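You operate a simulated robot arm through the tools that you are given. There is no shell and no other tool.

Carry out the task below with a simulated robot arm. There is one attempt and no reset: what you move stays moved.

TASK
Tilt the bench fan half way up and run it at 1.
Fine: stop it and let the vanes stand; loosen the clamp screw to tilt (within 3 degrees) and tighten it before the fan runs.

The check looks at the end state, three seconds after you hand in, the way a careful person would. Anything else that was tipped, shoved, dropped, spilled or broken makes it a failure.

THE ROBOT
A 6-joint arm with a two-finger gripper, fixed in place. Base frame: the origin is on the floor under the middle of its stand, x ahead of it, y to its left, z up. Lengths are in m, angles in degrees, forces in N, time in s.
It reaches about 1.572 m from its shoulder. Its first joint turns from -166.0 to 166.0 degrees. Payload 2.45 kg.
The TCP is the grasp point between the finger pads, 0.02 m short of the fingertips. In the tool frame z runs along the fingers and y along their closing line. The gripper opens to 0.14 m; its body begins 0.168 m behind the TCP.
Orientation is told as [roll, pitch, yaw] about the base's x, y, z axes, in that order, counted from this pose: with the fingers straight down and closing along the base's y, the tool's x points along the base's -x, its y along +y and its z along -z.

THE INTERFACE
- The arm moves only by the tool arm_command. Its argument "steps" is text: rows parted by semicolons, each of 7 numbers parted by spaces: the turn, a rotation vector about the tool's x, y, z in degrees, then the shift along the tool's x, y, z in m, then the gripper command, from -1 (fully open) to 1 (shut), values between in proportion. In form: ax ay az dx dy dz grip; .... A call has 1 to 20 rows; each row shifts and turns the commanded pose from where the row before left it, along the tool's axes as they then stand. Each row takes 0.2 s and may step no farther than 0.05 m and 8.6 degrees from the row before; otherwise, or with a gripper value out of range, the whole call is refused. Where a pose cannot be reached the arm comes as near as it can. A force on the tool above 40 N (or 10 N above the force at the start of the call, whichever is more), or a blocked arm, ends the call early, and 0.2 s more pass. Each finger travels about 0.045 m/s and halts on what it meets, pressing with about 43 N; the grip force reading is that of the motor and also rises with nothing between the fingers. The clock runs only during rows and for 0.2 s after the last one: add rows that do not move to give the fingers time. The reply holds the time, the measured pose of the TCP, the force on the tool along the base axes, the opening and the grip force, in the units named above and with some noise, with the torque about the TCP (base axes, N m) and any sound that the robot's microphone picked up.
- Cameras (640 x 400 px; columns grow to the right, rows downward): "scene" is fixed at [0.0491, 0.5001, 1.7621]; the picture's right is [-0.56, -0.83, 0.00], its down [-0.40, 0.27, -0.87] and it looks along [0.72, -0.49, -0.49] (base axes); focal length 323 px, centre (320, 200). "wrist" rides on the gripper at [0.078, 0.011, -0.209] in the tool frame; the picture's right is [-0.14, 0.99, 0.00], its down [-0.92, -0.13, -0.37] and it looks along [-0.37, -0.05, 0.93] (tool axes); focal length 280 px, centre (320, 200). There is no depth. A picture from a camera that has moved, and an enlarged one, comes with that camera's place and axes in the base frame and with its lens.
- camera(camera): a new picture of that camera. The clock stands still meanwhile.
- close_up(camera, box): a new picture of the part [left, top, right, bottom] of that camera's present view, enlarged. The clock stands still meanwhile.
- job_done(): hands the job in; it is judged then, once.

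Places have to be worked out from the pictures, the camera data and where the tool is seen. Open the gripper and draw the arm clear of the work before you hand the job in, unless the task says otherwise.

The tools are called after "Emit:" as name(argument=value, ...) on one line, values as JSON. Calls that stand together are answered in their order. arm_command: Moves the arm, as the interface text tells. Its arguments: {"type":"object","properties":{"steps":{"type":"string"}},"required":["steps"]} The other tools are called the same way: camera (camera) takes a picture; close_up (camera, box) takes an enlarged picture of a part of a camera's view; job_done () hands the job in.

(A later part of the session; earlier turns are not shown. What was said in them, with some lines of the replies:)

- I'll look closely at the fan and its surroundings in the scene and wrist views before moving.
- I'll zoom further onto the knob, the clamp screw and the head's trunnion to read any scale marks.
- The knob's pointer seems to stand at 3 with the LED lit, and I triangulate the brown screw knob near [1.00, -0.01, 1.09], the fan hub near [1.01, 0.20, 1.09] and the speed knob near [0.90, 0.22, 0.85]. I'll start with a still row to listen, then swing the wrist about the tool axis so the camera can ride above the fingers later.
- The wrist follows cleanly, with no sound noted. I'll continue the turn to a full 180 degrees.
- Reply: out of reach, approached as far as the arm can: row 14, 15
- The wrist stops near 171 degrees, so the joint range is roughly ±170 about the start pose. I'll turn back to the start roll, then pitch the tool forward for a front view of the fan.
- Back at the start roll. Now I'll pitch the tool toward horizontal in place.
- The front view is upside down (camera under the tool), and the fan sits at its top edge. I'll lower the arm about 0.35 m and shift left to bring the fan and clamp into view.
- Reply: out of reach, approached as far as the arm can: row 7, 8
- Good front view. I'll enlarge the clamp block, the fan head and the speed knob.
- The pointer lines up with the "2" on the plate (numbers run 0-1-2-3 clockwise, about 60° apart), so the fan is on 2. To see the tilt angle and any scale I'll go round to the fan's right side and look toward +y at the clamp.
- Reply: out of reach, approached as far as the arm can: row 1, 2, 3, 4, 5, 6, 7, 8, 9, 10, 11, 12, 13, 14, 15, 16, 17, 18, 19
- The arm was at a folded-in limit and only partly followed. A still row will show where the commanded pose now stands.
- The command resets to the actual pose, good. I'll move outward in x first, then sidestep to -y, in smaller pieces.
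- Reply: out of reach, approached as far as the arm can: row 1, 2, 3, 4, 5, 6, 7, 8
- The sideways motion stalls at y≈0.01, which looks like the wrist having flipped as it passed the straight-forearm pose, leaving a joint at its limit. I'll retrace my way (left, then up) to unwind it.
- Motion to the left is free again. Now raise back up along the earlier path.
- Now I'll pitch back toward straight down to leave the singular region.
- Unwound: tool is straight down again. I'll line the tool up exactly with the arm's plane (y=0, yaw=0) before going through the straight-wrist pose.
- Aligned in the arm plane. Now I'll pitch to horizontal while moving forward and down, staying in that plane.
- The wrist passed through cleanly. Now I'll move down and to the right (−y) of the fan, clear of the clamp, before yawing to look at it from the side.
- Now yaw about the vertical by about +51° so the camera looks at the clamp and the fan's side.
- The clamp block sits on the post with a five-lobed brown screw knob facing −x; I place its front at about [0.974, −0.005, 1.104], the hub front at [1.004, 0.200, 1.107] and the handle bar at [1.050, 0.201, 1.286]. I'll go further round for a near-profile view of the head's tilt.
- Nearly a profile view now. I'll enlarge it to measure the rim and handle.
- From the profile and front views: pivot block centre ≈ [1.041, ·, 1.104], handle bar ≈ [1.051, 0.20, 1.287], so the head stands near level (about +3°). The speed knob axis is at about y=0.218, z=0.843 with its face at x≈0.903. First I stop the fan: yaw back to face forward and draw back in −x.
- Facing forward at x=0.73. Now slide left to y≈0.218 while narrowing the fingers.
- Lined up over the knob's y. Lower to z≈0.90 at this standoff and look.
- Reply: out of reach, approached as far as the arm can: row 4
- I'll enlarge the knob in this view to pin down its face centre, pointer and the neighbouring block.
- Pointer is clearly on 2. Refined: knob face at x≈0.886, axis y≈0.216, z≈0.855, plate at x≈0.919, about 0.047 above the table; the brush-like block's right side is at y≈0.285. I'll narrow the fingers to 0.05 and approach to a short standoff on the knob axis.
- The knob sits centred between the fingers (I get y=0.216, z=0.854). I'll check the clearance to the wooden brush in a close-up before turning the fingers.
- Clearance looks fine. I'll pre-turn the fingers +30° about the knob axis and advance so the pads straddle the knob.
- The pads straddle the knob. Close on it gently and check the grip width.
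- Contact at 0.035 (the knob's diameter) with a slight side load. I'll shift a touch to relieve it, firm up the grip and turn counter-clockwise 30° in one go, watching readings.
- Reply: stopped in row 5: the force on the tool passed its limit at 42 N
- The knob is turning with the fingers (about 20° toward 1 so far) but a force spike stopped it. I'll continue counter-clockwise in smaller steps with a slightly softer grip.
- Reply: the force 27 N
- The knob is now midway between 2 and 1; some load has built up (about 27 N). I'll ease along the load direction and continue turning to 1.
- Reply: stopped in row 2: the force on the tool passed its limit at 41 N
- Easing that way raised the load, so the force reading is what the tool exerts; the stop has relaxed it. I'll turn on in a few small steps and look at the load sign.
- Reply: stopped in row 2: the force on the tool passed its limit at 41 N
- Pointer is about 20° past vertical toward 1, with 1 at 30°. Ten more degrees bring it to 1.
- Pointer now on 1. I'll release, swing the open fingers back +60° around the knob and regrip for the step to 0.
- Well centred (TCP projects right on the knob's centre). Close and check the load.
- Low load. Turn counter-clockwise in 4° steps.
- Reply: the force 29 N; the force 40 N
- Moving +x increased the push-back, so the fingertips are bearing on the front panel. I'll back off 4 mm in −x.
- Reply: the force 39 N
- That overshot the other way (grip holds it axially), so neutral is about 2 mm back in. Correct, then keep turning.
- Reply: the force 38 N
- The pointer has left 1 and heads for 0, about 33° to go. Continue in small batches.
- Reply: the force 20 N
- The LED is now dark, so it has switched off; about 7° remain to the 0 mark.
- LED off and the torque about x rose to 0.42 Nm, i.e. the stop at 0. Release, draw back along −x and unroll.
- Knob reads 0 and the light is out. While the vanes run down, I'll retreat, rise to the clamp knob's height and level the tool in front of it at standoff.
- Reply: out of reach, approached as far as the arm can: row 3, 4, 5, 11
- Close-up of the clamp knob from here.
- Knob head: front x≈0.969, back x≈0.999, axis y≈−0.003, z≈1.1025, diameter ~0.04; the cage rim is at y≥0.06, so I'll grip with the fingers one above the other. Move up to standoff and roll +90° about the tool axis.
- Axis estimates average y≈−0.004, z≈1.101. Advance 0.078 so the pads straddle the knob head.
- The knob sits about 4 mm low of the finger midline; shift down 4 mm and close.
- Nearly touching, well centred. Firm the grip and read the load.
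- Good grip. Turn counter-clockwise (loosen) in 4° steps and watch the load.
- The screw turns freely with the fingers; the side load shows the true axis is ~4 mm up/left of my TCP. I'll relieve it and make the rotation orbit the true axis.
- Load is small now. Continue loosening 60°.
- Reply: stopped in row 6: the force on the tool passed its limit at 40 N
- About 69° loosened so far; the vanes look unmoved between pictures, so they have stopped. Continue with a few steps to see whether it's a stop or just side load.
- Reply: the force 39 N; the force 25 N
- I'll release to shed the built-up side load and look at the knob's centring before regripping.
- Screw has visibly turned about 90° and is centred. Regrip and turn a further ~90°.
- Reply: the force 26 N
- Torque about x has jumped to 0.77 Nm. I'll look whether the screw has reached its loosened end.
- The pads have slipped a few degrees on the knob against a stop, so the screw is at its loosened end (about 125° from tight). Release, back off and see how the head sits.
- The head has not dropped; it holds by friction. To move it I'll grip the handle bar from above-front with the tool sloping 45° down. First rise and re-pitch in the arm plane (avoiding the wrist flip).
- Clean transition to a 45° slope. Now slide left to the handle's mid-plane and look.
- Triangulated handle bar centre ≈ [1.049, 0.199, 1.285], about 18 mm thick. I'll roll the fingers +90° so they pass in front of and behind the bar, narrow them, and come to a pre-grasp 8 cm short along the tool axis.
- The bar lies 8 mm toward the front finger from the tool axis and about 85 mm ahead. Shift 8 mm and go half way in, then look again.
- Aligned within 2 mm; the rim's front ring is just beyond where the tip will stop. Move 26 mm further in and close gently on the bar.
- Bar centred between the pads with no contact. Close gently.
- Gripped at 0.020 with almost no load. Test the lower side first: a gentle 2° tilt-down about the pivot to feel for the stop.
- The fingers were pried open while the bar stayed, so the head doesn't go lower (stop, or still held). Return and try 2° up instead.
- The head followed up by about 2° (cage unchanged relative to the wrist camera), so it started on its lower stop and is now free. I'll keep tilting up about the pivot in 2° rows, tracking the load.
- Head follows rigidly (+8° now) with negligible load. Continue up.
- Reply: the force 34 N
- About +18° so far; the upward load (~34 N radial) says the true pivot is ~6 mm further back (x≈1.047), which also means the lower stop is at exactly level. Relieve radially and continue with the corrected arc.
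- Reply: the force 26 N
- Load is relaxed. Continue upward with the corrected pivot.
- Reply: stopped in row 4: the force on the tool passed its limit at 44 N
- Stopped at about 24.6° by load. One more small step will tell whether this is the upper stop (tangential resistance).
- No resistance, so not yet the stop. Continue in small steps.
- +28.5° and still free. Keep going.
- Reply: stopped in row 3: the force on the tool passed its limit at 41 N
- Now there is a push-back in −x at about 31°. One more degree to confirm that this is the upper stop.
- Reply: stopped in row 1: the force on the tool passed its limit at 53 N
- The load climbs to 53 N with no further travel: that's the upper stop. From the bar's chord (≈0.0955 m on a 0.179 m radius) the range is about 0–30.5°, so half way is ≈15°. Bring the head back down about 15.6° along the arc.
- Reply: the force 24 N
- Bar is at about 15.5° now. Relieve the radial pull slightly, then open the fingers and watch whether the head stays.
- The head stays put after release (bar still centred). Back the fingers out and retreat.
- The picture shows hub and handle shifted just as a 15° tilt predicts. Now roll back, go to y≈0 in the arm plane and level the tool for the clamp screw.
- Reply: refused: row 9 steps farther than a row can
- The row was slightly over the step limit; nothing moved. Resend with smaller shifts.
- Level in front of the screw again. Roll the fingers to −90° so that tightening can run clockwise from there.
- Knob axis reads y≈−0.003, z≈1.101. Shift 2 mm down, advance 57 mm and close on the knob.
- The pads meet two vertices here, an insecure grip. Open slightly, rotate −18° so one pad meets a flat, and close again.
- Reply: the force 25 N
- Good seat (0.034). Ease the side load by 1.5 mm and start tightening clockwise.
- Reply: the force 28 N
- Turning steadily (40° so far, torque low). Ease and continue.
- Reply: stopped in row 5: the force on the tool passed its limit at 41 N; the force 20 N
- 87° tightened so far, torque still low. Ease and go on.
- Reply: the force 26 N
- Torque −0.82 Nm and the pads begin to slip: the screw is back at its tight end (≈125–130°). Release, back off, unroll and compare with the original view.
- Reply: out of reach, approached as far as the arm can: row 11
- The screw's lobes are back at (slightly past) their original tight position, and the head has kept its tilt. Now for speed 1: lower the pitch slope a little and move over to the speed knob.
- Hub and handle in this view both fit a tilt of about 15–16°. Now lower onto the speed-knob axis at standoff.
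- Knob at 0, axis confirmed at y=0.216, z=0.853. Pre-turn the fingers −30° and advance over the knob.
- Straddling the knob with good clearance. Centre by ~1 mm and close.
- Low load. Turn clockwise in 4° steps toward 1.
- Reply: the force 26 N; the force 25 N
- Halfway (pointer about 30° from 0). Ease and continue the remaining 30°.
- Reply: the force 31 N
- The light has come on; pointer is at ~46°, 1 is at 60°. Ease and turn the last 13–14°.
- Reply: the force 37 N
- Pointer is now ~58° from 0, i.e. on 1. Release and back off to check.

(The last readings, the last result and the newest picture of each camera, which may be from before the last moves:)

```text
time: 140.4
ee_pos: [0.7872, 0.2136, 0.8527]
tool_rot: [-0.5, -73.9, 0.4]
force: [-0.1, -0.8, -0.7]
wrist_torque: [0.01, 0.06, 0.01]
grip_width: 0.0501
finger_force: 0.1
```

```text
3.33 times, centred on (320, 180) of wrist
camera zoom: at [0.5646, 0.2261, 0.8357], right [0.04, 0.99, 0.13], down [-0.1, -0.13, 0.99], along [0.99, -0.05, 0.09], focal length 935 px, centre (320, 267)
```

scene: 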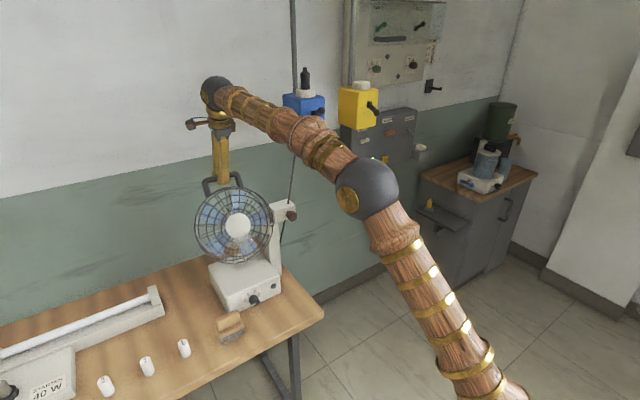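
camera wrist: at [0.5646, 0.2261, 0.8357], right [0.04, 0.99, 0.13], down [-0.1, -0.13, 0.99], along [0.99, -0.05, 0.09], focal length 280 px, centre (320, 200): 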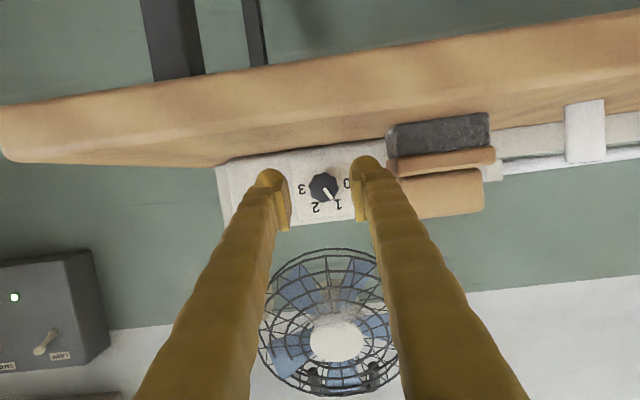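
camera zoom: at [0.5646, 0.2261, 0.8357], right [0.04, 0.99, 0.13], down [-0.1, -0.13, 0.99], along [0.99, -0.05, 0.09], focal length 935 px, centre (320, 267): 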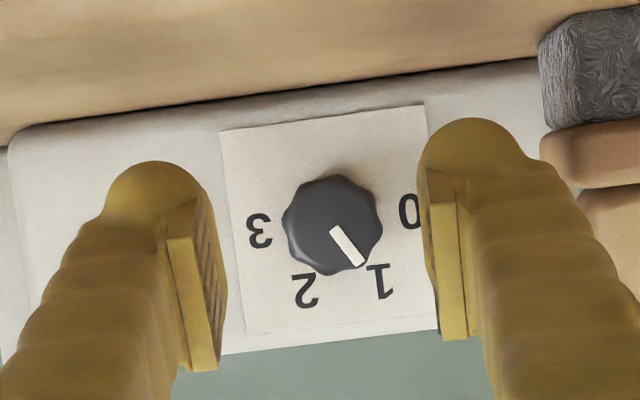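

Pointer stands at 1, light on, vanes moving. Now rise, sidestep well clear to the right and open the gripper.

Emit:
arm_command(steps="0 0 0 -0.048 0 -0.014 0.286; 0 0 0 -0.048 0 -0.014 0.286; 0 0 0 -0.048 0 -0.014 0.286; 0 0 0 -0.048 0 -0.014 0.286; 0 0 0 -0.048 0 -0.014 0.286; 0 0 0 0 -0.046 0 0.286; 0 0 0 0 -0.046 0 0.286; 0 0 0 0 -0.046 0 0.286; 0 0 0 0 -0.046 0 0.286; 0 0 0 0 -0.046 0 0.286; 0 0 0 0 -0.046 0 0; 0 0 0 0 -0.046 0 -0.3; 0 0 0 0 -0.046 0 -0.6; 0 0 0 0 -0.046 0 -1; 0 0 0 0 -0.046 0 -1; 0 0 0 0 0 0 -1; 0 0 0 0 0 0 -1")

Emit:
camera(camera="scene")

Emit:
close_up(camera="scene", box=[180, 165, 320, 330])

Emit:
camera(camera="wrist")

```text
time: 144.0
ee_pos: [0.7829, -0.2448, 1.1034]
tool_rot: [-0.4, -73.9, 0.3]
force: [-0.3, 1.1, -0.1]
wrist_torque: [-0.01, -0.04, -0.03]
grip_width: 0.1398
finger_force: 0.2
```

```text
taken
```

scene: 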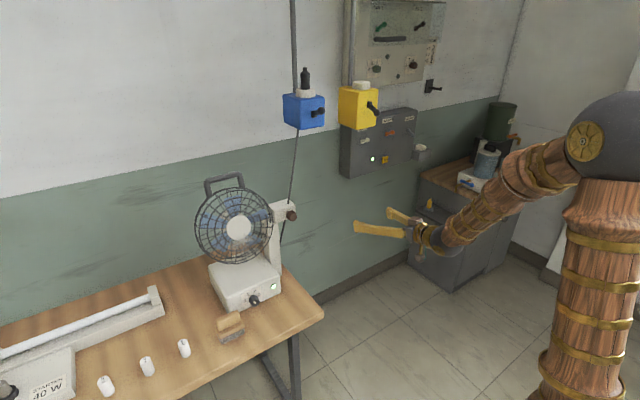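

```text
2.42 times, centred on (250, 248) of scene
camera zoom: at [0.0491, 0.5001, 1.7621], right [-0.56, -0.83, 0.0], down [-0.4, 0.27, -0.87], along [0.72, -0.49, -0.49], focal length 784 px, centre (490, 85)
```

zoom: 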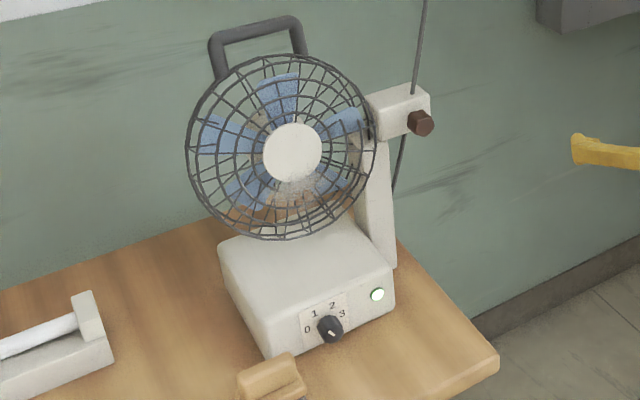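

```text
taken
camera wrist: at [0.5609, -0.2328, 1.0867], right [0.04, 0.99, 0.13], down [-0.1, -0.13, 0.99], along [0.99, -0.05, 0.09], focal length 280 px, centre (320, 200)
```

wrist: 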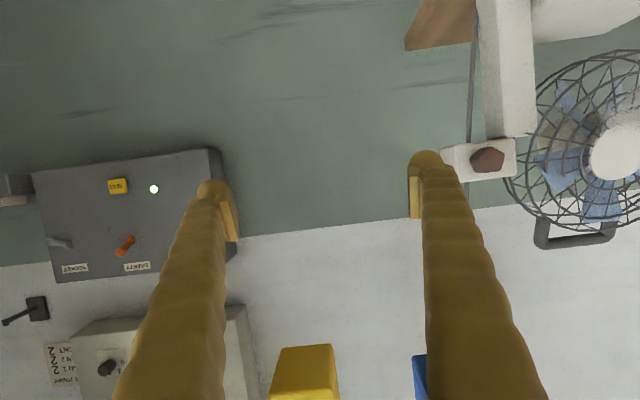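

Final check: brush, lamps and everything else are unmoved; head tilted at mid-range (~15° of 0–30°), clamp screw tight, pointer on 1 with light on and vanes turning, arm clear and gripper open. Handing in.

Emit:
job_done()

```text
The job is handed in.
```

The bench fan is tilted about half way up and running at 1, with the clamp screw tight. I handed the job in with the gripper open and the arm clear of the fan.

- **Stopping:** I turned the speed knob from 2 to 0. The light went out and the vanes stood still before I touched the head.
- **Tilt:** I loosened the clamp screw to its end and moved the head between its stops. Its travel is about 30.5°, from level up. I set it at about 15.5°, which I judge to be within the 3° you asked for.
- **Clamp:** I tightened the screw back to its stop. The head looked unmoved in the pictures before and after.
- **Running:** I then turned the speed knob from 0 to 1. The pointer is on 1, the light is on and the vanes are turning.

In the last pictures nothing else on the bench had moved. I have not been told the result of the check.
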